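You operate a simulated robot arm through the tools that you are given. There is no shell and no other tool.

You run a simulated robot arm. Do the job below in one go: nothing can be reset, and whatever is moved stays where it is left.

JOB
Move the caddy's drive to the free slot of the drive stand.
Fine: free both thumb screws; open the clamp and move the empty caddy to its rest.

The check looks at the end state, three seconds after you hand in, the way a careful person would. Anything else that was tipped, shoved, dropped, spilled or broken makes it a failure.

ROBOT AND FRAMES
A 7-joint arm with a fingered hand, fixed in place. Base frame: the origin is on the floor under the middle of its stand, x ahead of it, y to its left, z up. Units: mm, rad, N and s.
With the tool pointing down near the work surface it reaches from about 560 to 880 mm from the base axis. Its first joint turns from -2.601 to 2.601 rad. Payload 3.5 kg.
The TCP is the grasp point between the finger pads, 30 mm short of the fingertips. In the tool frame z runs along the fingers and y along their closing line. The gripper opens to 104 mm; its body begins 35 mm behind the TCP. The gripper is a hand of 4 fingers: y runs from the thumb to the fingers, the wrist lies at [-15, -110, -186] in the tool frame, and closing takes about 1.5 s.
Orientation is told as [roll, pitch, yaw] about the base's x, y, z axes, in that order, counted from this pose: with the fingers straight down and the wrist toward the robot, the tool's x, y and z point along [0, 1, 0], [1, 0, 0] and [0, 0, -1] of the base frame.

CONTROLS
- The arm moves only by the tool servo_tool. Its argument "plan" is a list of rows, each a list of 7 numbers: the shift along the tool's x, y, z in units of 40 mm (1.0 is 40 mm), then the turn, a rotation vector about the tool's x, y, z in units of 4 degrees (1.0 is 4 degrees), then the gripper command, from -1 (fully open) to 1 (shut), values between in proportion. In form: [[tx, ty, tz, rx, ry, rz, grip], ...]. A call has 1 to 20 rows; each row shifts and turns the commanded pose from where the row before left it, along the tool's axes as they then stand. A call with a number of a shift or a turn outside -1 to 1 is refused whole. A row lasts 0.2 s, in which the tool goes at most 50 mm and 0.15 rad; a call with a longer step from one row to the next is refused whole, and so is a gripper value outside its range. Where a pose cannot be reached the arm comes as near as it can. A force on the tool above 40 N (or 10 N above the force at the start of the call, whichever is more), or a blocked arm, ends the call early, and 0.2 s more pass. The fingers move at their own pace (about 45 mm/s each) and stop on an object; they squeeze with about 21 N. The grip force told is the motor's: it shows also when the fingers shut on nothing. Time passes only in rows, and 0.2 s behind the last, so rows that do not move let the fingers close. The reply holds the time, the measured pose of the TCP, the force on the tool along the base axes, the opening and the grip force, in the units named above and with some noise, with the torque about the TCP (base axes, N m) and any sound that the robot's microphone picked up, and new pictures: "pictures" is both (left out), scene, wrist or none.
- Cameras (640 x 400 px; columns grow to the right, rows downward): "scene" is fixed at [399.5, -499.9, 1608.1]; the picture's right is [0.80, -0.61, 0.00], its down [-0.53, -0.70, -0.48] and it looks along [0.29, 0.38, -0.88] (base axes); focal length 348 px, centre (320, 200). "wrist" rides on the gripper at [61, -92, -130] in the tool frame; the picture's right is [-0.81, 0.28, -0.52], its down [-0.53, -0.71, 0.46] and it looks along [-0.24, 0.64, 0.72] (tool axes); focal length 275 px, centre (320, 200). There is no depth. A picture from a camera that has moved, and an enlarged one, comes with that camera's place and axes in the base frame and with its lens.
- slide_trunk(by): slides the trunk up (or, below 0, down) by that many mm; the arm rides with it, the base frame stays. It gives what a move gives, with no picture.
- hand_shape(shape): the hand has 4 fingers and takes this shape, open, in about a second: jaw (thumb against the fingers, like two jaws); tri (thumb and two fingers); tip (a fingertip pinch); poke (one finger out to press); point (the index stretched); flat (the hand flat); cup (the hand cupped); fist (a fist). The gripper value then closes the fingers along that shape, each until it touches; the sizes above hold for jaw. It gives what a move gives, with no picture.
- close_up(camera, box): a new picture of the part [left, top, right, bottom] of that camera's present view, enlarged. No time passes.
- hand_in(): hands the job in; it is judged then, once.

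Nothing tells you positions but the pictures and the camera data. Unless the task says otherwise, let go and move clear before handing in.

The tools are called after "Emit:" as name(argument=value, ...) on one line, values as JSON. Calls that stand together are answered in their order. servo_tool: Moves the arm, as the interface text tells. Its arguments: {"type":"object","properties":{"plan":{"type":"array"},"pictures":{"type":"string","enum":["both","scene","wrist","none"]}},"required":["plan"]} The other tools are called the same way: slide_trunk (by) moves the trunk up or down; hand_shape (shape) gives the hand a shape; close_up (camera, box) takes an enlarged picture of a part of a camera's view; hand_in () hands the job in.

At the start:

```text
time: 0.0
tool_pos: [460.2, -284.6, 1226.0]
tool_rot: [-0.001, 0.0, -0.001]
wrist_force: [-0.2, -0.4, 0.0]
moment: [0.0, -0.01, -0.03]
width: 103.8
finger_force: 0.1
shape: jaw
trunk travel left (down, up): [-525.0, 185.0]
```

scene: 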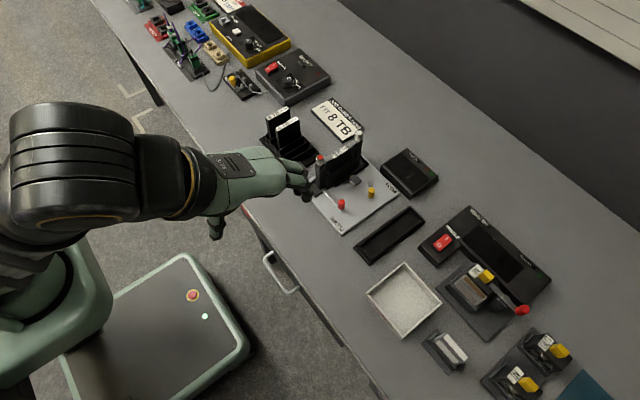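
wrist: 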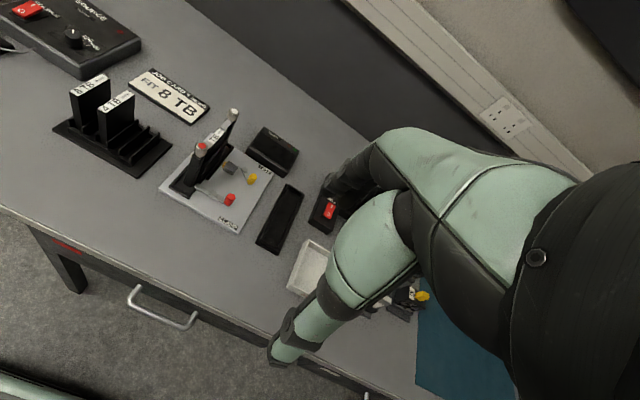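

I see a long bench with a drive stand (two drives in it), a plate with a clamp/caddy with red and yellow knobs, a "FIT 8 TB" card, and other devices. First I look closer at everything.

Emit:
close_up(camera="scene", box=[240, 80, 440, 270])

Emit:
close_up(camera="wrist", box=[40, 50, 340, 270])

Emit:
close_up(camera="scene", box=[340, 180, 600, 400])

Emit:
close_up(camera="scene", box=[120, 0, 360, 150])

```text
2.11 times, centred on (340, 175) of scene
camera zoom: at [399.5, -499.9, 1608.1], right [0.8, -0.61, 0.0], down [-0.53, -0.7, -0.48], along [0.29, 0.38, -0.88], focal length 733 px, centre (278, 253)
```

zoom: 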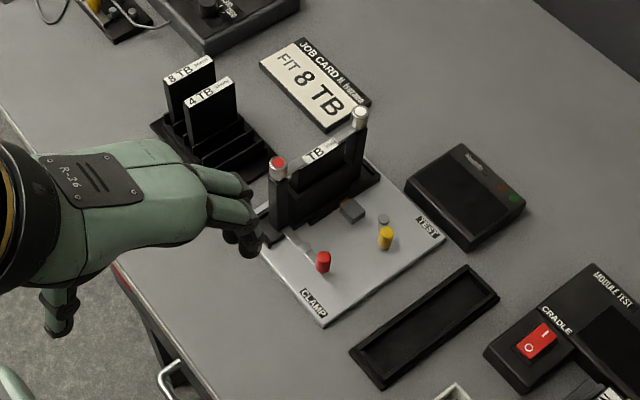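

```text
1.82 times, centred on (190, 160) of wrist
camera zoom: at [369.4, -226.0, 1355.8], right [0.28, -0.81, 0.52], down [-0.71, -0.53, -0.46], along [0.64, -0.24, -0.72], focal length 500 px, centre (556, 273)
```

zoom: 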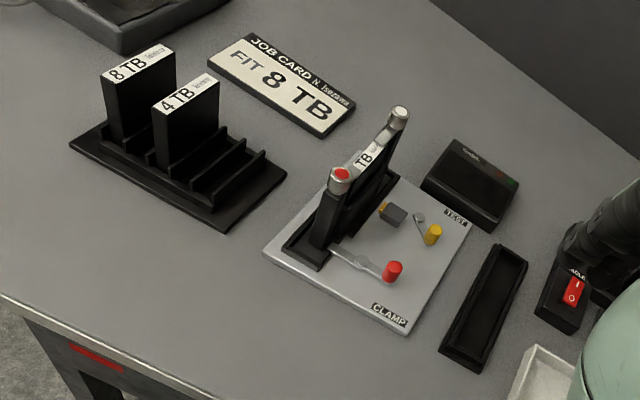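

```text
1.82 times, centred on (470, 290) of scene
camera zoom: at [399.5, -499.9, 1608.1], right [0.8, -0.61, 0.0], down [-0.53, -0.7, -0.48], along [0.29, 0.38, -0.88], focal length 633 px, centre (47, 36)
```

zoom: 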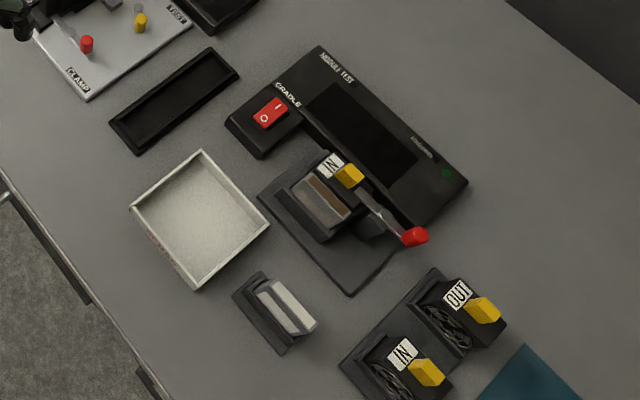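

```text
2.67 times, centred on (240, 75) of scene
camera zoom: at [399.5, -499.9, 1608.1], right [0.8, -0.61, 0.0], down [-0.53, -0.7, -0.48], along [0.29, 0.38, -0.88], focal length 928 px, centre (533, 533)
```

zoom: 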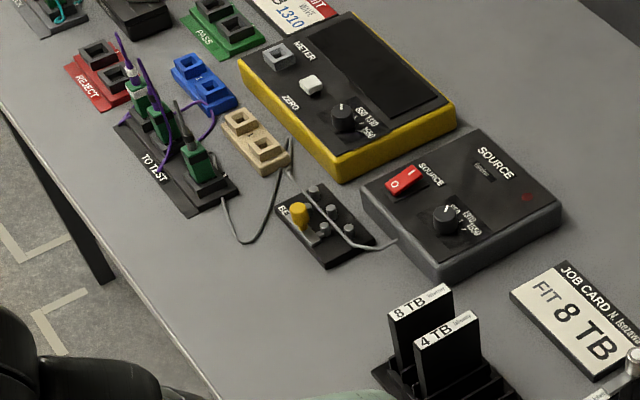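

The bench top is at about z=800. The clamp plate with the caddy is around x 650–846, y −264…−120, the drive stand is around x 650–760, y −15…120, and the long black tray (the rest) is at x 655–843, y −362…−305. Next I move the hand so the wrist camera gets a good look at the caddy.

Emit:
servo_tool(plan=[[0.804, 0.357, 0.629, 0, 0, 0, -1], [0.804, 0.357, 0.629, 0, 0, 0, -1], [0.804, 0.357, 0.629, 0, 0, 0, -1], [0.804, 0.357, 0.629, 0, 0, 0, -1], [0.804, 0.357, 0.629, 0, 0, 0, -1], [0.804, 0.357, 0.629, 0, 0, 0, -1], [0.804, 0.357, 0.629, 0, 0, 0, -1], [0, 0, 0, 0, 0, 0, -1]])

```text
time: 1.8
tool_pos: [559.7, -60.9, 1050.2]
tool_rot: [0.0, 0.001, 0.001]
wrist_force: [-0.6, 0.5, 0.3]
moment: [0.01, -0.03, -0.04]
width: 103.4
finger_force: 0.1
shape: jaw
trunk travel left (down, up): [-525.0, 185.0]
camera wrist: at [469.2, -0.1, 1179.4], right [0.28, -0.81, 0.52], down [-0.71, -0.53, -0.46], along [0.64, -0.24, -0.72], focal length 275 px, centre (320, 200)
```

scene: 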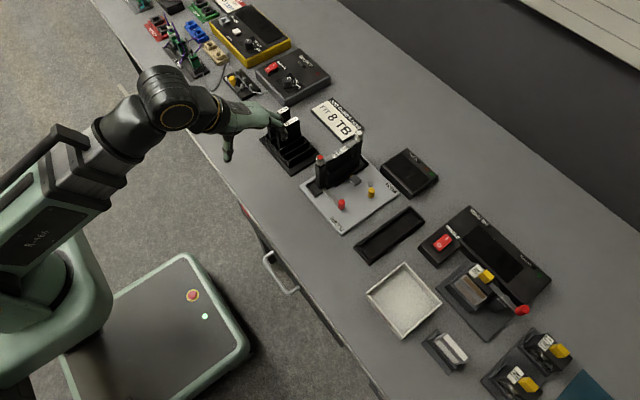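
wrist: 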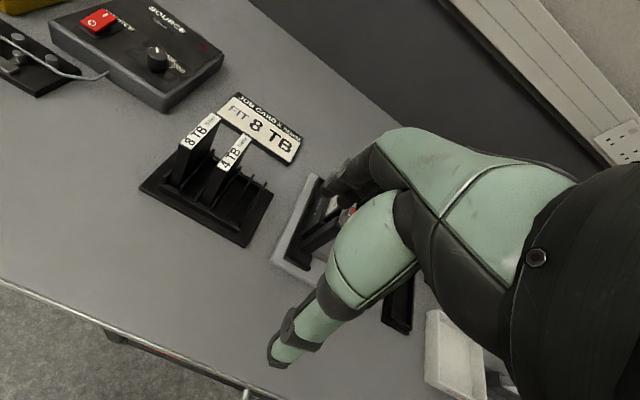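

The hand covers the caddy in the wrist view, but the scene camera sees it well now. I zoom into the caddy and stand.

Emit:
close_up(camera="scene", box=[300, 125, 410, 235])

Emit:
close_up(camera="scene", box=[240, 90, 350, 190])

Emit:
close_up(camera="wrist", box=[120, 90, 300, 260])

```text
3.64 times, centred on (355, 180) of scene
camera zoom: at [399.5, -499.9, 1608.1], right [0.8, -0.61, 0.0], down [-0.53, -0.7, -0.48], along [0.29, 0.38, -0.88], focal length 1266 px, centre (193, 273)
```

zoom: 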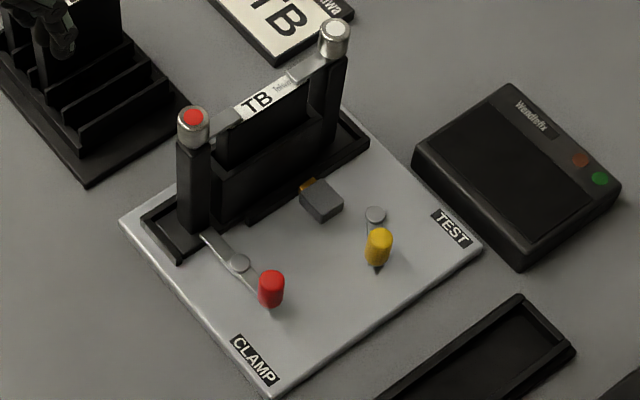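

```text
4.00 times, centred on (295, 140) of scene
camera zoom: at [399.5, -499.9, 1608.1], right [0.8, -0.61, 0.0], down [-0.53, -0.7, -0.48], along [0.29, 0.38, -0.88], focal length 1393 px, centre (420, 440)
```

zoom: 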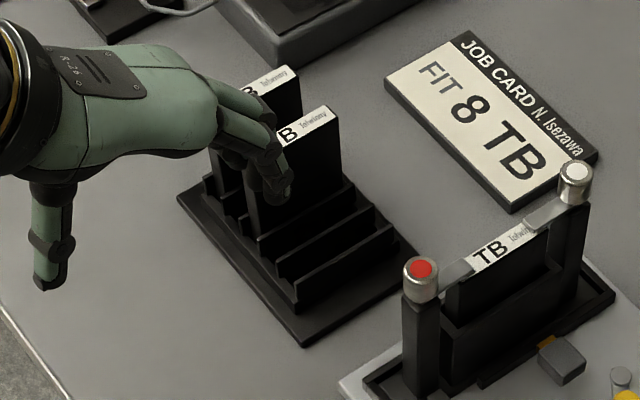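

```text
2.35 times, centred on (210, 175) of wrist
camera zoom: at [469.2, -0.1, 1179.4], right [0.28, -0.81, 0.52], down [-0.71, -0.53, -0.46], along [0.64, -0.24, -0.72], focal length 648 px, centre (579, 259)
```

zoom: 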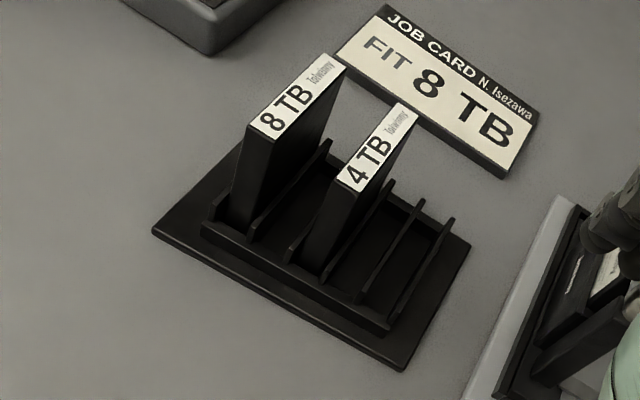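

I zoom further in to count the fins on the stand and inspect screws and tabs.

Emit:
close_up(camera="wrist", box=[150, 140, 280, 230])

Emit:
close_up(camera="scene", box=[310, 125, 370, 165])

Emit:
close_up(camera="scene", box=[310, 155, 390, 215])

Emit:
close_up(camera="scene", box=[255, 110, 325, 180])

```text
4.44 times, centred on (215, 185) of wrist
camera zoom: at [469.2, -0.1, 1179.4], right [0.28, -0.81, 0.52], down [-0.71, -0.53, -0.46], along [0.64, -0.24, -0.72], focal length 1224 px, centre (787, 267)
```

zoom: 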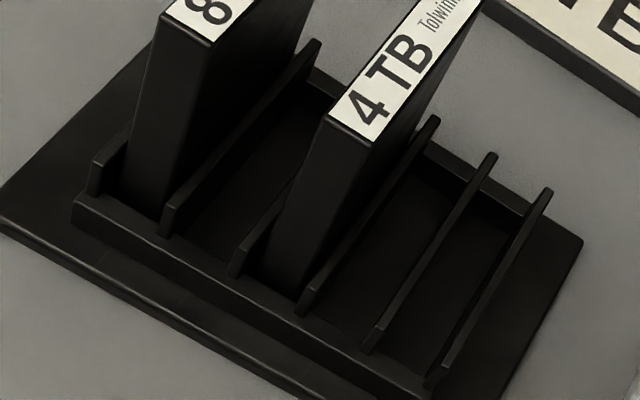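

```text
10.00 times, centred on (340, 145) of scene
camera zoom: at [399.5, -499.9, 1608.1], right [0.8, -0.61, 0.0], down [-0.53, -0.7, -0.48], along [0.29, 0.38, -0.88], focal length 3482 px, centre (120, 750)
```

zoom: 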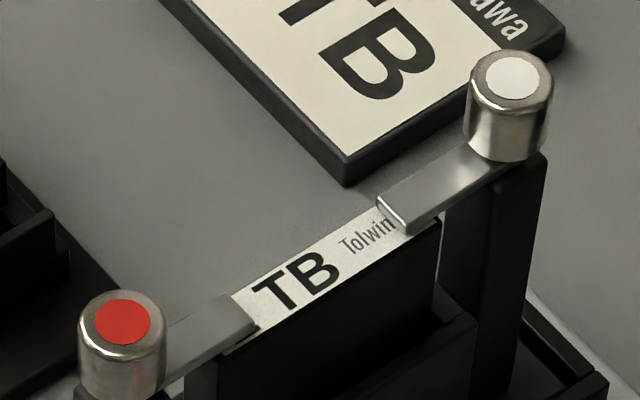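

```text
6.67 times, centred on (350, 185) of scene
camera zoom: at [399.5, -499.9, 1608.1], right [0.8, -0.61, 0.0], down [-0.53, -0.7, -0.48], along [0.29, 0.38, -0.88], focal length 2321 px, centre (120, 300)
```

zoom: 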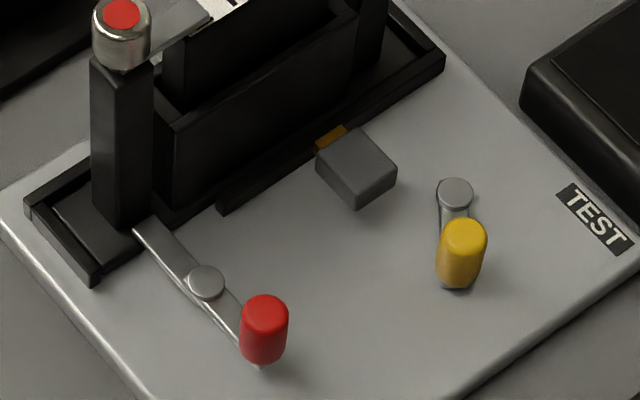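

```text
5.71 times, centred on (290, 145) of scene
camera zoom: at [399.5, -499.9, 1608.1], right [0.8, -0.61, 0.0], down [-0.53, -0.7, -0.48], along [0.29, 0.38, -0.88], focal length 1990 px, centre (491, 514)
```

zoom: 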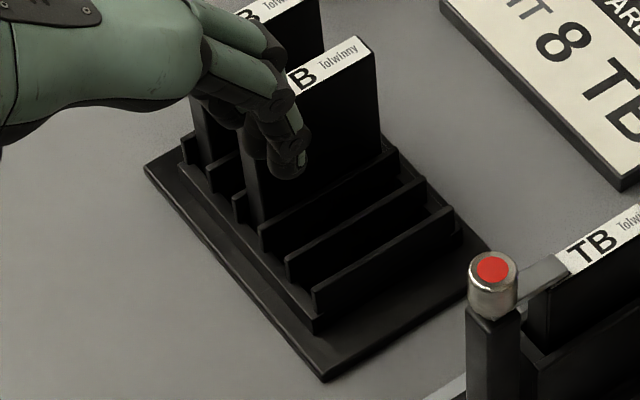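

The caddy has two turn-button thumb screws (red at about x=688, white at x=808, y=−121, top z≈940) whose tabs lie over the drive. The stand shows fin pairs, and the last one (y≈−10) is free. Next I move above the red screw to refine its position.

Emit:
servo_tool(plan=[[-0.375, 0.8, 0.0, 0, 0, 0, -1], [-0.375, 0.8, 0.0, 0, 0, 0, -1], [-0.375, 0.8, 0.25, 0, 0, 0, -1], [-0.375, 0.8, 0.25, 0, 0, 0, -1], [0, 0, 0, 0, 0, 0, -1]])

```text
time: 3.0
tool_pos: [688.8, -120.3, 1028.8]
tool_rot: [0.0, -0.001, 0.0]
wrist_force: [-0.7, 0.1, -0.2]
moment: [-0.02, 0.0, 0.02]
width: 103.6
finger_force: 0.1
shape: jaw
trunk travel left (down, up): [-525.0, 185.0]
camera wrist: at [597.6, -61.4, 1159.7], right [0.28, -0.81, 0.52], down [-0.71, -0.53, -0.46], along [0.64, -0.24, -0.72], focal length 275 px, centre (320, 200)
```

scene: 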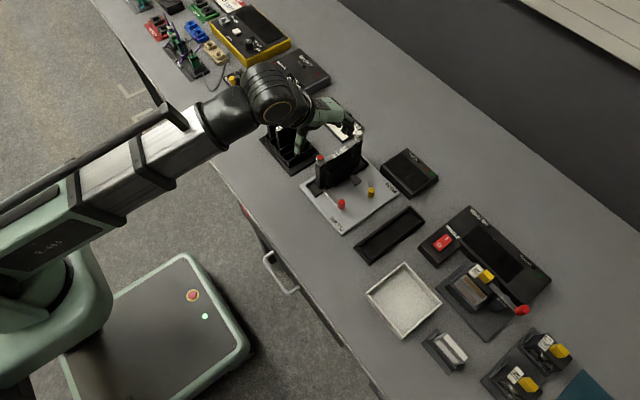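
wrist: 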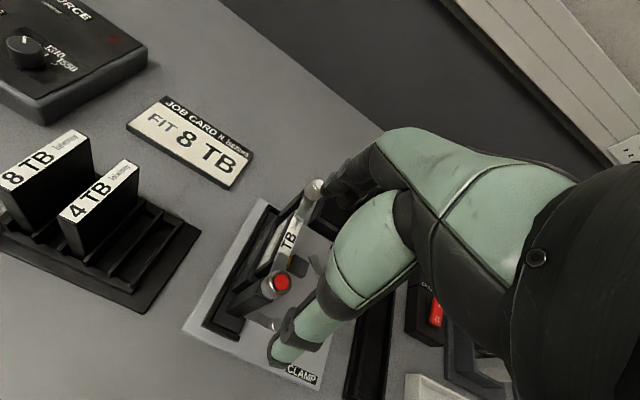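

The red screw and its tab are visible to the left of the thumb. I zoom in for precise positions.

Emit:
close_up(camera="wrist", box=[200, 150, 360, 370])

Emit:
close_up(camera="scene", box=[270, 80, 390, 200])

Emit:
close_up(camera="wrist", box=[0, 100, 220, 320])

```text
1.82 times, centred on (280, 260) of wrist
camera zoom: at [597.6, -61.4, 1159.7], right [0.28, -0.81, 0.52], down [-0.71, -0.53, -0.46], along [0.64, -0.24, -0.72], focal length 500 px, centre (393, 91)
```

zoom: 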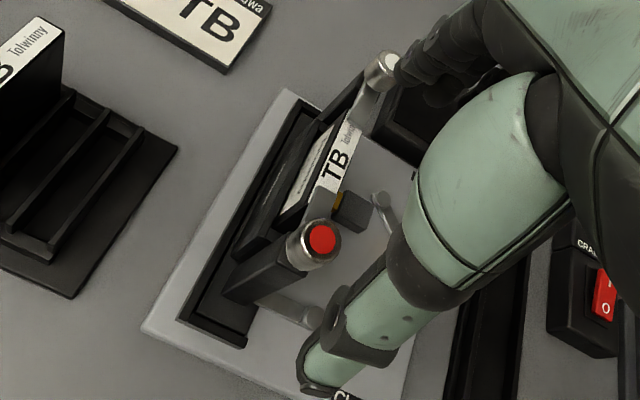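

```text
3.33 times, centred on (330, 140) of scene
camera zoom: at [399.5, -499.9, 1608.1], right [0.8, -0.61, 0.0], down [-0.53, -0.7, -0.48], along [0.29, 0.38, -0.88], focal length 1161 px, centre (287, 400)
```

zoom: 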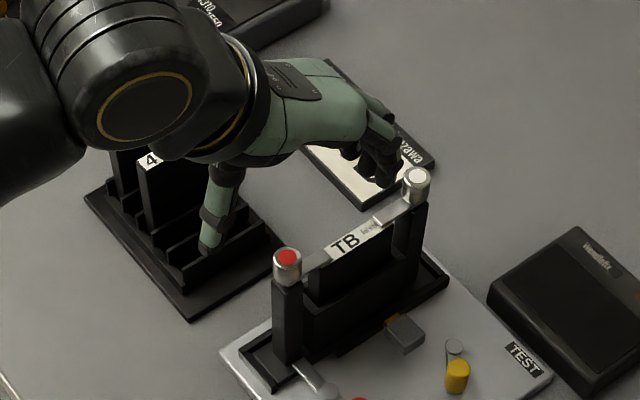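

```text
1.82 times, centred on (110, 210) of wrist
camera zoom: at [597.6, -61.4, 1159.7], right [0.28, -0.81, 0.52], down [-0.71, -0.53, -0.46], along [0.64, -0.24, -0.72], focal length 500 px, centre (702, 182)
```

zoom: 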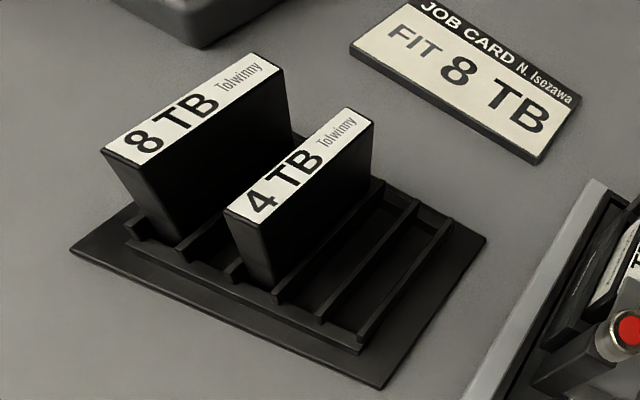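

Red screw axis is at about (687, −123.5), top z≈945, and the head is about 21 mm wide and 27 mm tall. I pre-close the fingers to about 45 mm and come down to just around the head top, then look.

Emit:
servo_tool(plan=[[-0.08, -0.045, 0, 0, 0, 0, 0.13], [0, 0, 0, 0, 0, 0, 0.13], [0, 0, 0, 0, 0, 0, 0.13], [0, 0, 0, 0, 0, 0, 0.13], [0, 0, 0.5, 0, 0, 0, 0.13], [0, 0, 0.5, 0, 0, 0, 0.13], [0, 0, 0, 0, 0, 0, 0.13]])

Emit:
close_up(camera="wrist", box=[200, 150, 360, 370])

Emit:
close_up(camera="scene", box=[290, 100, 380, 180])

```text
time: 4.6
tool_pos: [686.1, -123.0, 988.6]
tool_rot: [0.002, 0.001, 0.0]
wrist_force: [-0.6, -0.2, 0.0]
moment: [0.03, 0.0, -0.02]
width: 45.4
finger_force: 0.1
shape: jaw
trunk travel left (down, up): [-525.0, 185.0]
camera wrist: at [595.8, -63.8, 1118.6], right [0.28, -0.81, 0.52], down [-0.71, -0.53, -0.46], along [0.64, -0.24, -0.72], focal length 275 px, centre (320, 200)
```

scene: 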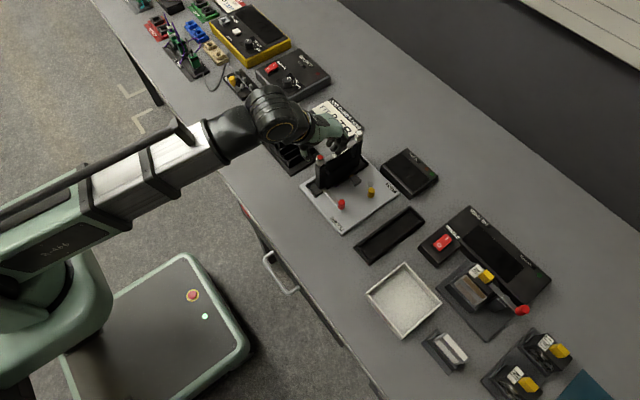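
wrist: 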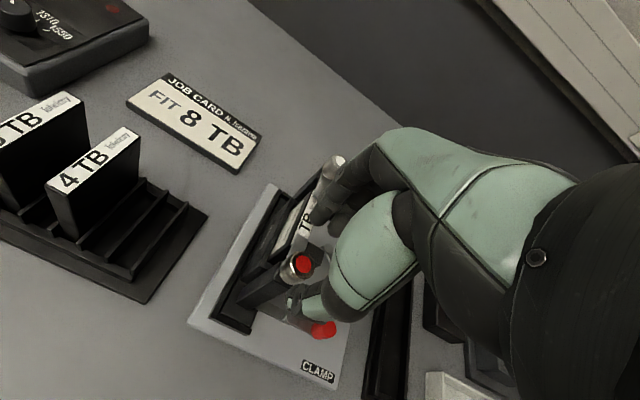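

```text
1.82 times, centred on (280, 260) of wrist
camera zoom: at [595.8, -63.8, 1118.6], right [0.28, -0.81, 0.52], down [-0.71, -0.53, -0.46], along [0.64, -0.24, -0.72], focal length 500 px, centre (393, 91)
```

zoom: 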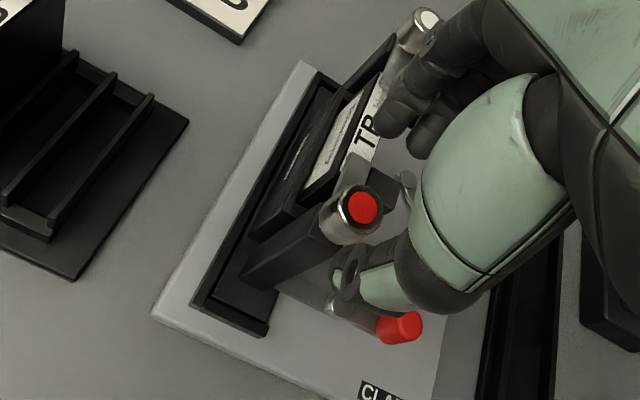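

```text
5.00 times, centred on (335, 140) of scene
camera zoom: at [399.5, -499.9, 1608.1], right [0.8, -0.61, 0.0], down [-0.53, -0.7, -0.48], along [0.29, 0.38, -0.88], focal length 1741 px, centre (245, 500)
```

zoom: 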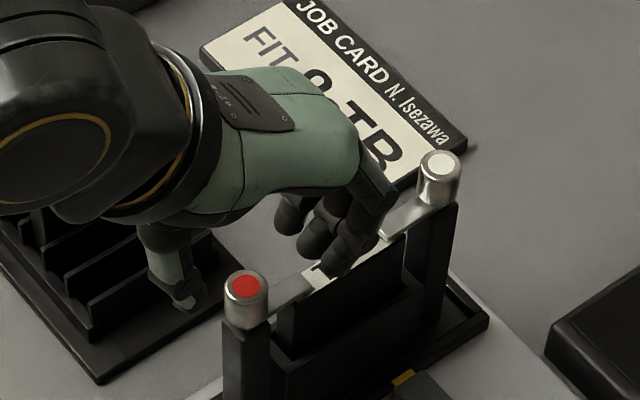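

The hand is centered over the red screw. I descend so the tips end just above the tab and close on the head.

Emit:
servo_tool(plan=[[-0.02, 0.015, 0.4, 0, 0, 0, 0.13], [0, 0, 0.365, 0, 0, 0, 0.13], [0, 0, 0, 0, 0, 0, 0.13], [0, 0, 0, 0, 0, 0, 0.4], [0, 0, 0, 0, 0, 0, 0.8], [0, 0, 0, 0, 0, 0, 1], [0, 0, 0, 0, 0, 0, 1], [0, 0, 0, 0, 0, 0, 1], [0, 0, 0, 0, 0, 0, 1]])

Emit:
close_up(camera="wrist", box=[200, 150, 360, 370])

Emit:
close_up(camera="scene", box=[290, 100, 380, 180])

```text
time: 6.6
tool_pos: [686.7, -123.6, 958.8]
tool_rot: [-0.001, -0.001, 0.001]
wrist_force: [-1.5, -0.3, 0.2]
moment: [0.01, 0.02, 0.03]
width: 12.1
finger_force: 20.5
shape: jaw
trunk travel left (down, up): [-525.0, 185.0]
camera wrist: at [596.2, -64.3, 1088.9], right [0.28, -0.81, 0.52], down [-0.71, -0.53, -0.46], along [0.64, -0.24, -0.72], focal length 275 px, centre (320, 200)
```

scene: 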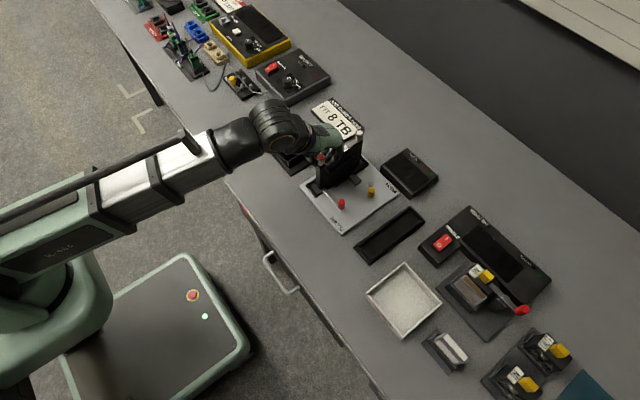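
wrist: 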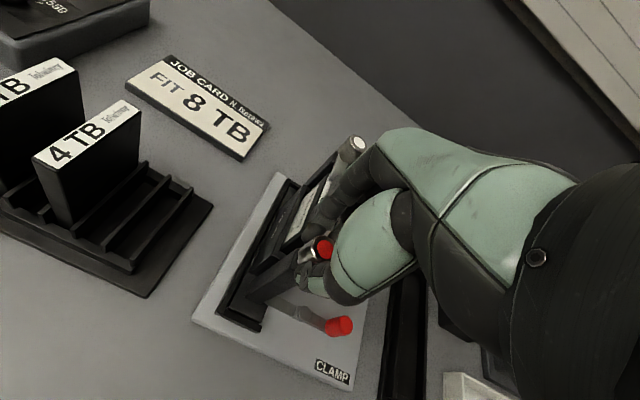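

```text
1.82 times, centred on (280, 260) of wrist
camera zoom: at [596.2, -64.3, 1088.9], right [0.28, -0.81, 0.52], down [-0.71, -0.53, -0.46], along [0.64, -0.24, -0.72], focal length 500 px, centre (393, 91)
```

zoom: 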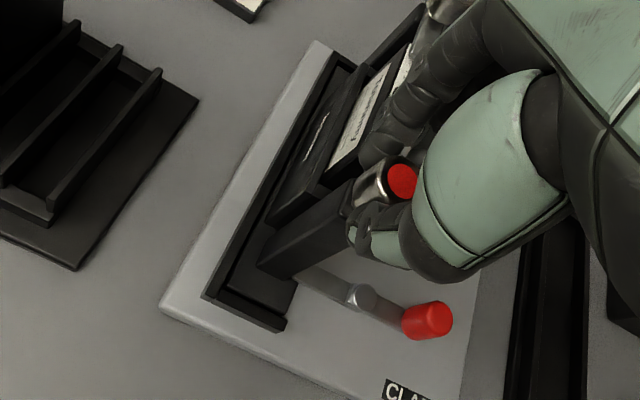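

```text
5.00 times, centred on (335, 140) of scene
camera zoom: at [399.5, -499.9, 1608.1], right [0.8, -0.61, 0.0], down [-0.53, -0.7, -0.48], along [0.29, 0.38, -0.88], focal length 1741 px, centre (245, 500)
```

zoom: 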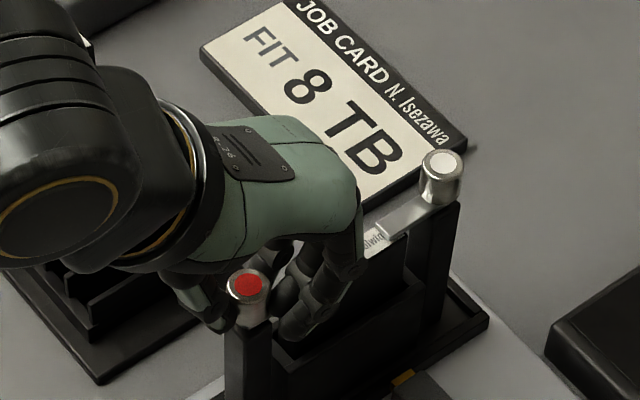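

The fingers hold the red head (grip 20 N). I try a gentle counter-clockwise turn first and watch the torque.

Emit:
servo_tool(plan=[[0, 0, 0, 0, 0, -0.8, 1], [0, 0, 0, 0, 0, -0.8, 1], [0, 0, 0, 0, 0, -0.8, 1], [0, 0, 0, 0, 0, -0.8, 1], [0, 0, 0, 0, 0, 0, 1]])

Emit:
close_up(camera="scene", box=[300, 120, 380, 180])

Emit:
close_up(camera="wrist", box=[220, 150, 360, 330])

```text
time: 7.8
tool_pos: [687.4, -123.6, 958.9]
tool_rot: [0.0, 0.001, 0.225]
wrist_force: [-0.2, -0.3, 0.4]
moment: [0.01, -0.03, -0.02]
width: 12.0
finger_force: 20.6
shape: jaw
trunk travel left (down, up): [-525.0, 185.0]
camera wrist: at [585.2, -86.2, 1088.9], right [0.45, -0.73, 0.52], down [-0.58, -0.68, -0.46], along [0.68, -0.09, -0.72], focal length 275 px, centre (320, 200)
```

scene: 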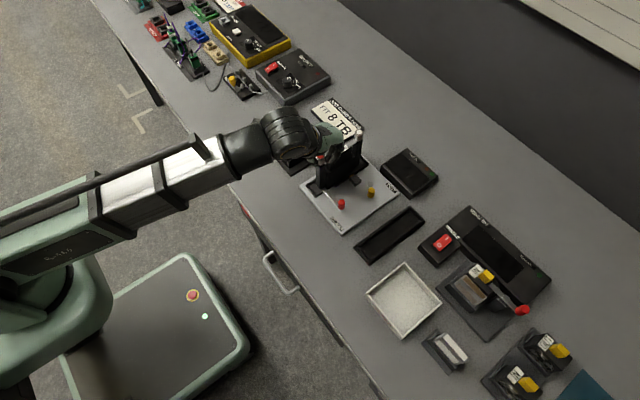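
wrist: 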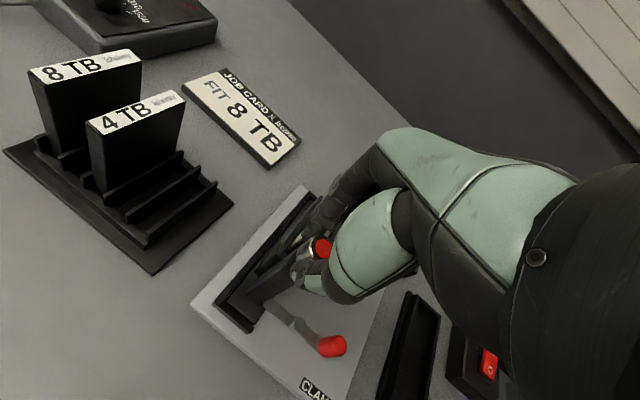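

```text
6.67 times, centred on (340, 150) of scene
camera zoom: at [399.5, -499.9, 1608.1], right [0.8, -0.61, 0.0], down [-0.53, -0.7, -0.48], along [0.29, 0.38, -0.88], focal length 2321 px, centre (187, 533)
```

zoom: 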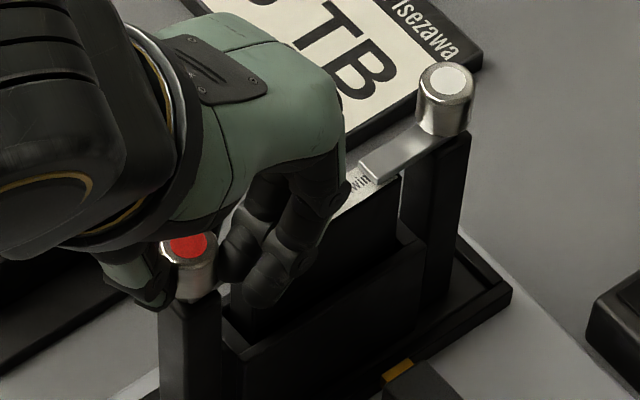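

```text
2.22 times, centred on (290, 240) of wrist
camera zoom: at [585.2, -86.2, 1088.9], right [0.45, -0.73, 0.52], down [-0.58, -0.68, -0.46], along [0.68, -0.09, -0.72], focal length 612 px, centre (387, 111)
```

zoom: 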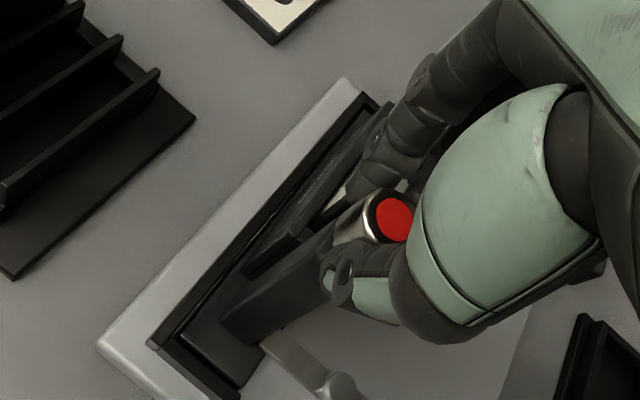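

No resisting torque, so either it turns freely or the fingers slip. I continue and check where the tab goes.

Emit:
servo_tool(plan=[[0, 0, 0, 0, 0, -1, 1], [0, 0, 0, 0, 0, -1, 1], [0, 0, 0, 0, 0, -1, 1], [0, 0, 0, 0, 0, -1, 1], [0, 0, 0, 0, 0, -1, 1], [0, 0, 0, 0, 0, -1, 1], [0, 0, 0, 0, 0, -1, 1], [0, 0, 0, 0, 0, -1, 1], [0, 0, 0, 0, 0, -1, 1], [0, 0, 0, 0, 0, 0, 1]])

Emit:
close_up(camera="scene", box=[300, 120, 380, 180])

Emit:
close_up(camera="wrist", box=[220, 150, 360, 330])

```text
time: 10.0
tool_pos: [687.5, -124.2, 958.3]
tool_rot: [-0.001, 0.0, 0.853]
wrist_force: [1.5, -1.0, -0.5]
moment: [0.02, -0.11, -0.18]
width: 11.2
finger_force: 20.8
shape: jaw
trunk travel left (down, up): [-525.0, 185.0]
camera wrist: at [581.7, -154.9, 1088.4], right [0.79, -0.33, 0.52], down [-0.07, -0.89, -0.46], along [0.61, 0.33, -0.72], focal length 275 px, centre (320, 200)
```

scene: 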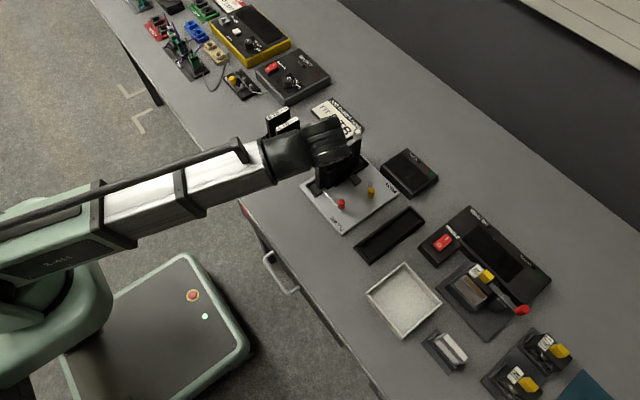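
wrist: 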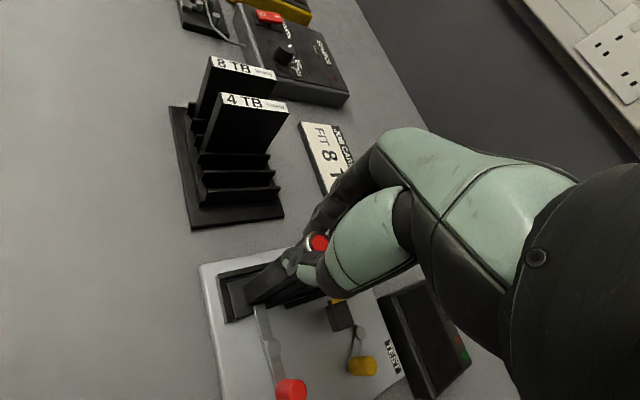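

```text
6.67 times, centred on (340, 150) of scene
camera zoom: at [399.5, -499.9, 1608.1], right [0.8, -0.61, 0.0], down [-0.53, -0.7, -0.48], along [0.29, 0.38, -0.88], focal length 2321 px, centre (187, 533)
```

zoom: 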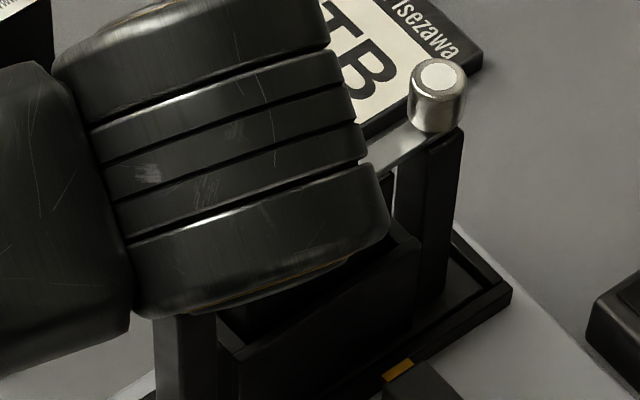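

```text
2.22 times, centred on (290, 240) of wrist
camera zoom: at [581.7, -154.9, 1088.4], right [0.79, -0.33, 0.52], down [-0.07, -0.89, -0.46], along [0.61, 0.33, -0.72], focal length 612 px, centre (387, 111)
```

zoom: 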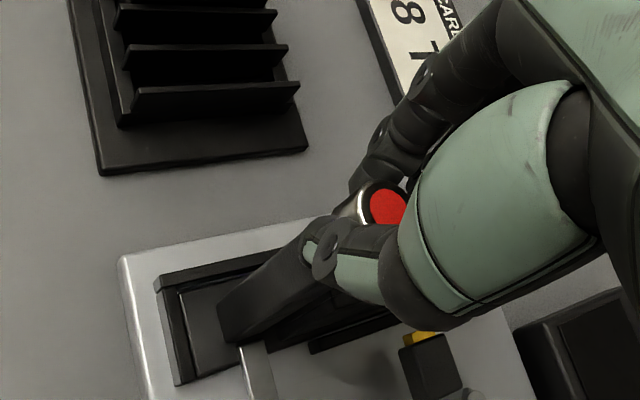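

Torque rose slightly and the caddy seems to twist a bit in its dock, so I stop turning here. I release, rise, and look at the tab.

Emit:
servo_tool(plan=[[0, 0, 0, 0, 0, 0.5, 1], [0, 0, 0, 0, 0, 0, 0.13], [0, 0, 0, 0, 0, 0, 0.13], [0, 0, 0, 0, 0, 0, 0.13], [0, 0, -0.5, 0, 0, 0, 0.13], [0, 0, -1, 0, 0, 0, 0.13], [0, 0, -1, 0, 0, 0, 0.13], [0, -1, 0, 0, 0, 0, 0.13], [0, -1, 0, 0, 0, 0, 0.13], [0, 0, 0, 0, 0, 0, 0.13]])

Emit:
close_up(camera="scene", box=[300, 120, 380, 180])

Emit:
close_up(camera="wrist", box=[200, 150, 360, 330])

```text
time: 12.2
tool_pos: [628.6, -181.8, 1058.2]
tool_rot: [0.0, 0.0, 0.817]
wrist_force: [-0.5, 0.2, 0.6]
moment: [0.05, -0.04, -0.01]
width: 44.8
finger_force: 0.2
shape: jaw
trunk travel left (down, up): [-525.0, 185.0]
camera wrist: at [522.5, -208.3, 1188.7], right [0.78, -0.35, 0.52], down [-0.1, -0.88, -0.46], along [0.62, 0.3, -0.72], focal length 275 px, centre (320, 200)
```

scene: 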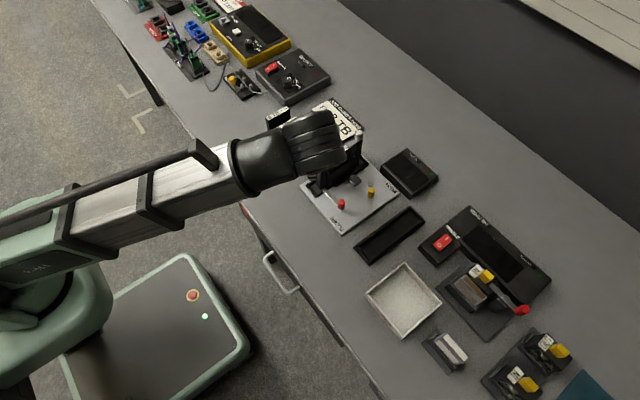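
wrist: 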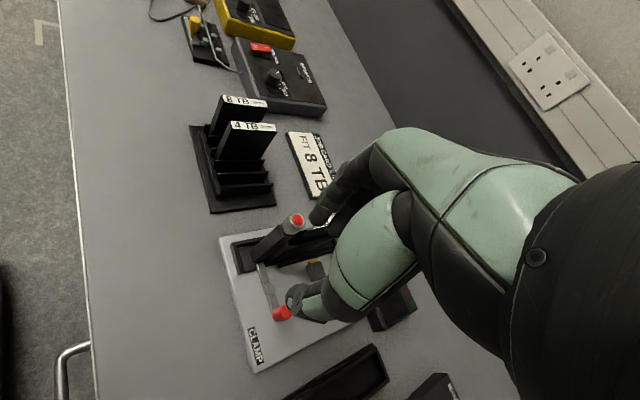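

```text
6.67 times, centred on (340, 150) of scene
camera zoom: at [399.5, -499.9, 1608.1], right [0.8, -0.61, 0.0], down [-0.53, -0.7, -0.48], along [0.29, 0.38, -0.88], focal length 2321 px, centre (187, 533)
```

zoom: 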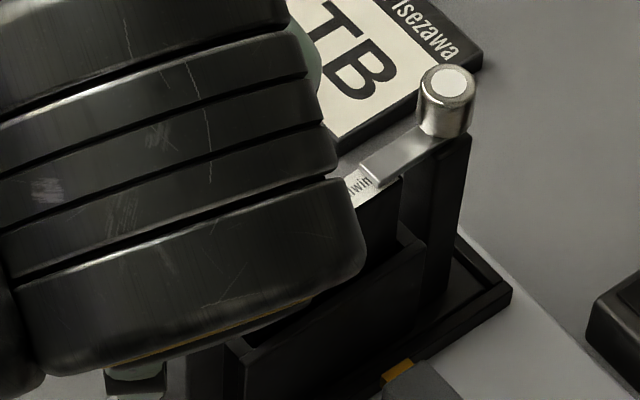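

```text
2.22 times, centred on (280, 240) of wrist
camera zoom: at [522.5, -208.3, 1188.7], right [0.78, -0.35, 0.52], down [-0.1, -0.88, -0.46], along [0.62, 0.3, -0.72], focal length 612 px, centre (409, 111)
```

zoom: 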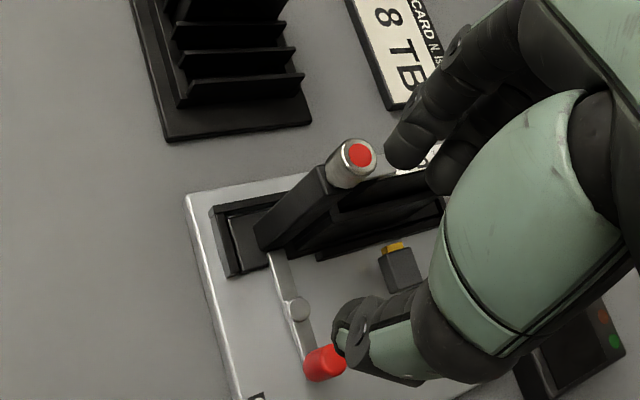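

The tab is hidden behind the head from here. I turn the hand back to its neutral heading and step aside so both cameras see the tab.

Emit:
servo_tool(plan=[[0, 0, 0, 0, 0, 1, 0.13], [0, 0, 0, 0, 0, 1, 0.13], [0, 0, 0, 0, 0, 1, 0.13], [0, 0, 0, 0, 0, 1, 0.13], [0, 0, 0, 0, 0, 1, 0.13], [0, 0, 0, 0, 0, 1, 0.13], [0, 0, 0, 0, 0, 1, 0.13], [0, 0, 0, 0, 0, 1, 0.13], [0, 0, 0, 0, 0, 1, 0.13], [0, 0, 0, 0, 0, 1, 0.13], [0, 0, 0, 0, 0, 1, 0.13], [0, 0, 0, 0, 0, 0.7, 0.13], [1, -0.2, 0, 0, 0, 0, 0.13], [1, -0.2, 0, 0, 0, 0, 0.13], [1, -0.2, 0, 0, 0, 0, 0.13], [0, 0, 0, 0, 0, 0, 0.13]])

Emit:
close_up(camera="scene", box=[300, 120, 380, 180])

Emit:
close_up(camera="wrist", box=[200, 150, 360, 330])

```text
time: 15.6
tool_pos: [609.0, -60.9, 1058.1]
tool_rot: [-0.001, 0.0, 0.0]
wrist_force: [-1.1, -0.5, 0.6]
moment: [0.0, 0.01, 0.0]
width: 44.8
finger_force: 0.1
shape: jaw
trunk travel left (down, up): [-525.0, 185.0]
camera wrist: at [518.5, -1.4, 1189.0], right [0.28, -0.81, 0.52], down [-0.71, -0.53, -0.46], along [0.64, -0.24, -0.72], focal length 275 px, centre (320, 200)
```

scene: 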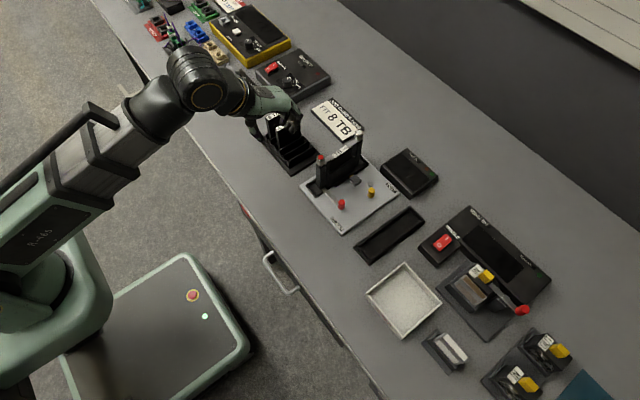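
wrist: 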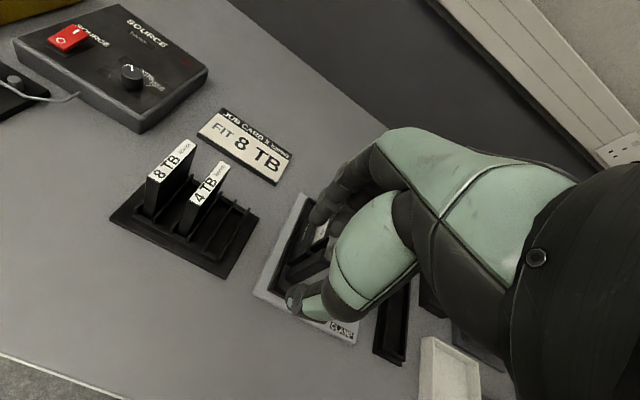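

```text
6.67 times, centred on (340, 150) of scene
camera zoom: at [399.5, -499.9, 1608.1], right [0.8, -0.61, 0.0], down [-0.53, -0.7, -0.48], along [0.29, 0.38, -0.88], focal length 2321 px, centre (187, 533)
```

zoom: 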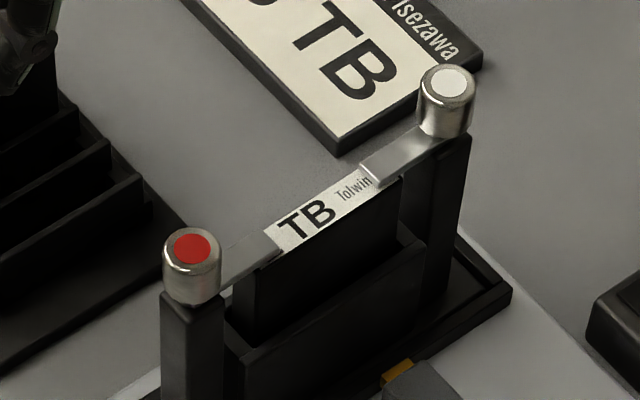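

```text
2.22 times, centred on (280, 240) of wrist
camera zoom: at [518.5, -1.4, 1189.0], right [0.28, -0.81, 0.52], down [-0.71, -0.53, -0.46], along [0.64, -0.24, -0.72], focal length 612 px, centre (409, 111)
```

zoom: 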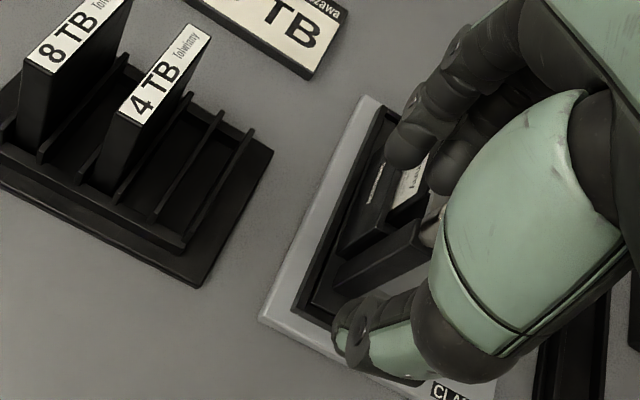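

The red tab hasn't moved: the fingers slipped against resistance in the counter-clockwise sense. I'll try the red one clockwise, which also leaves the scene camera's view of the tab clear.

Emit:
servo_tool(plan=[[-0.525, 0.65, 0.567, 0, 0, 0, 0.13], [-0.525, 0.65, 0.567, 0, 0, 0, 0.13], [-0.525, 0.65, 0.567, 0, 0, 0, 0.13], [0, 0, 0.425, 0, 0, 0, 0.13], [0, 0, 0.425, 0, 0, 0, 0.13], [0, 0, 0, 0, 0, 0, 0.13], [0, 0, 0, 0, 0, 0, 0.5], [0, 0, 0, 0, 0, 0, 1], [0, 0, 0, 0, 0, 0, 1], [0, 0, 0, 0, 0, 0, 1], [0, 0, 0, 0, 0, 0, 1]], pictures="none")

Emit:
close_up(camera="scene", box=[300, 120, 380, 180])

Emit:
close_up(camera="wrist", box=[220, 150, 360, 330])

```text
time: 18.0
tool_pos: [686.0, -123.9, 957.0]
tool_rot: [-0.001, -0.002, 0.0]
wrist_force: [-1.7, 0.2, 0.4]
moment: [0.03, -0.03, 0.03]
width: 13.1
finger_force: 20.5
shape: jaw
trunk travel left (down, up): [-525.0, 185.0]
```

```text
6.67 times, centred on (340, 150) of scene
camera zoom: at [399.5, -499.9, 1608.1], right [0.8, -0.61, 0.0], down [-0.53, -0.7, -0.48], along [0.29, 0.38, -0.88], focal length 2321 px, centre (187, 533)
```

zoom: 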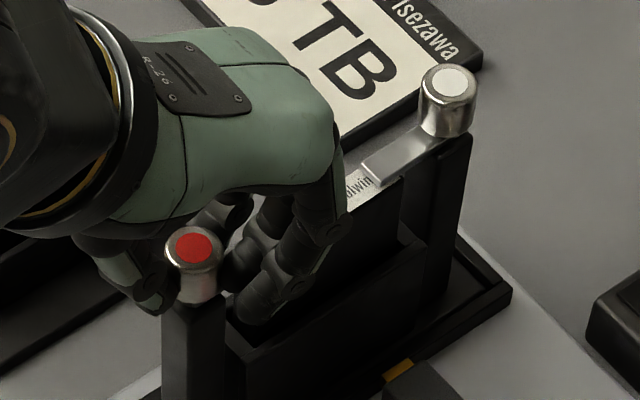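

```text
2.22 times, centred on (290, 240) of wrist
camera zoom: at [595.0, -65.1, 1087.2], right [0.28, -0.81, 0.52], down [-0.71, -0.53, -0.46], along [0.64, -0.24, -0.72], focal length 612 px, centre (387, 111)
```

zoom: 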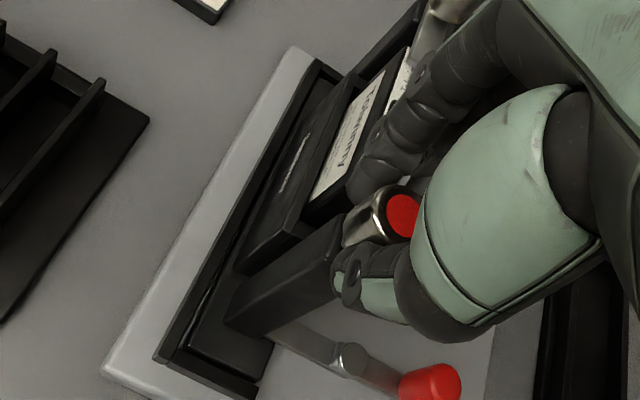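

Grip is on. Now a clockwise turn of 24°, watching torque.

Emit:
servo_tool(plan=[[0, 0, 0, 0, 0, 0.8, 1], [0, 0, 0, 0, 0, 0.8, 1], [0, 0, 0, 0, 0, 0.8, 1], [0, 0, 0, 0, 0, 0.8, 1], [0, 0, 0, 0, 0, 0.8, 1], [0, 0, 0, 0, 0, 0.8, 1], [0, 0, 0, 0, 0, 0.8, 1], [0, 0, 0, 0, 0, 0, 1]], pictures="none")

Emit:
close_up(camera="scene", box=[300, 120, 380, 180])

Emit:
close_up(camera="wrist", box=[220, 150, 360, 330])

```text
time: 19.8
tool_pos: [686.8, -123.8, 957.5]
tool_rot: [0.0, 0.001, -0.392]
wrist_force: [-1.6, 1.0, 1.4]
moment: [0.0, 0.01, 0.01]
width: 12.9
finger_force: 21.4
shape: jaw
trunk travel left (down, up): [-525.0, 185.0]
```

```text
6.67 times, centred on (340, 150) of scene
camera zoom: at [399.5, -499.9, 1608.1], right [0.8, -0.61, 0.0], down [-0.53, -0.7, -0.48], along [0.29, 0.38, -0.88], focal length 2321 px, centre (187, 533)
```

zoom: 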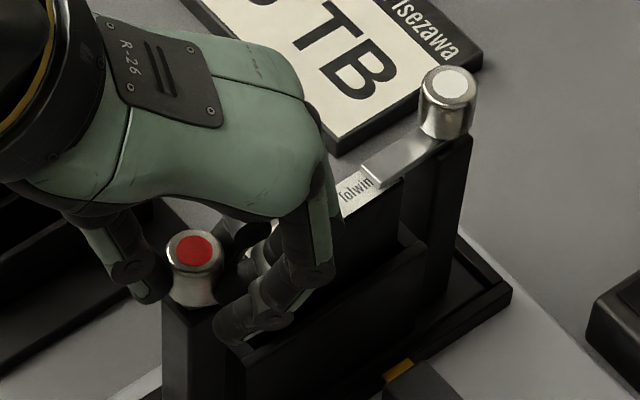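

```text
2.22 times, centred on (290, 240) of wrist
camera zoom: at [625.8, -35.1, 1086.8], right [-0.05, -0.85, 0.52], down [-0.86, -0.22, -0.46], along [0.5, -0.47, -0.72], focal length 612 px, centre (387, 111)
```

zoom: 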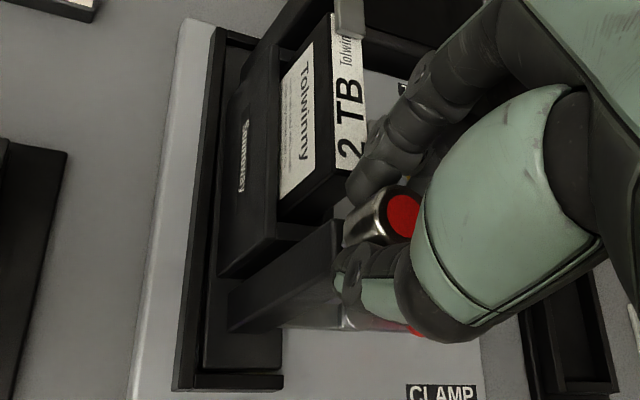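

The label now reads "2 TB" in full: the red tab has swung off the drive, so the red screw frees clockwise. I keep turning.

Emit:
servo_tool(plan=[[0, 0, 0, 0, 0, 1, 1], [0, 0, 0, 0, 0, 1, 1], [0, 0, 0, 0, 0, 1, 1], [0, 0, 0, 0, 0, 1, 1], [0, 0, 0, 0, 0, 1, 1], [0, 0, 0, 0, 0, 1, 1], [0, 0, 0, 0, 0, 1, 1], [0, 0, 0, 0, 0, 1, 1], [0, 0, 0, 0, 0, 1, 1], [0, 0, 0, 0, 0, 0, 1]], pictures="none")

Emit:
close_up(camera="scene", box=[300, 120, 380, 180])

Emit:
close_up(camera="wrist", box=[220, 150, 360, 330])

```text
time: 22.0
tool_pos: [687.5, -125.2, 956.4]
tool_rot: [-0.001, 0.001, -1.021]
wrist_force: [2.7, 0.6, 6.0]
moment: [0.02, -0.1, 0.0]
width: 13.3
finger_force: 20.8
shape: jaw
trunk travel left (down, up): [-525.0, 185.0]
```

```text
6.67 times, centred on (340, 150) of scene
camera zoom: at [399.5, -499.9, 1608.1], right [0.8, -0.61, 0.0], down [-0.53, -0.7, -0.48], along [0.29, 0.38, -0.88], focal length 2321 px, centre (187, 533)
```

zoom: 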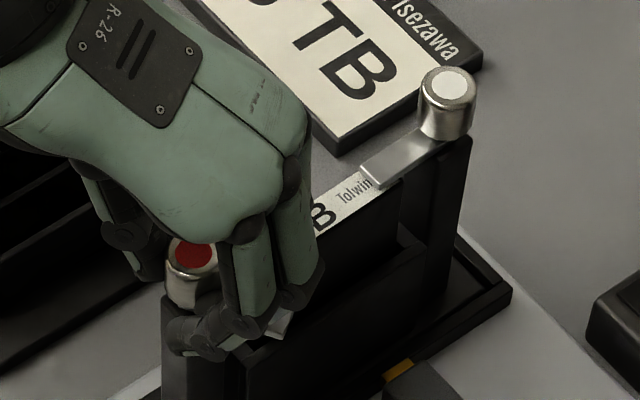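

```text
2.22 times, centred on (290, 240) of wrist
camera zoom: at [691.5, -16.8, 1086.5], right [-0.55, -0.66, 0.52], down [-0.83, 0.33, -0.46], along [0.13, -0.68, -0.72], focal length 612 px, centre (387, 111)
```

zoom: 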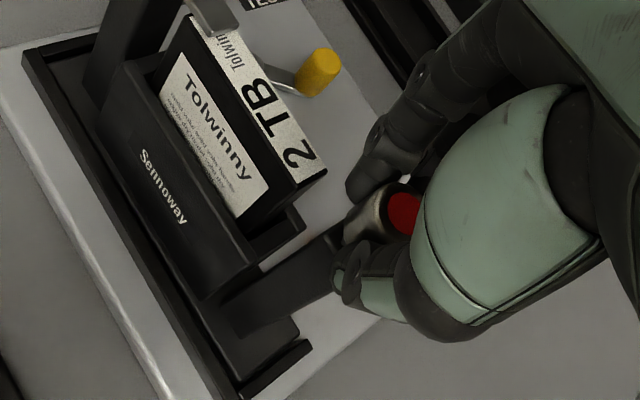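

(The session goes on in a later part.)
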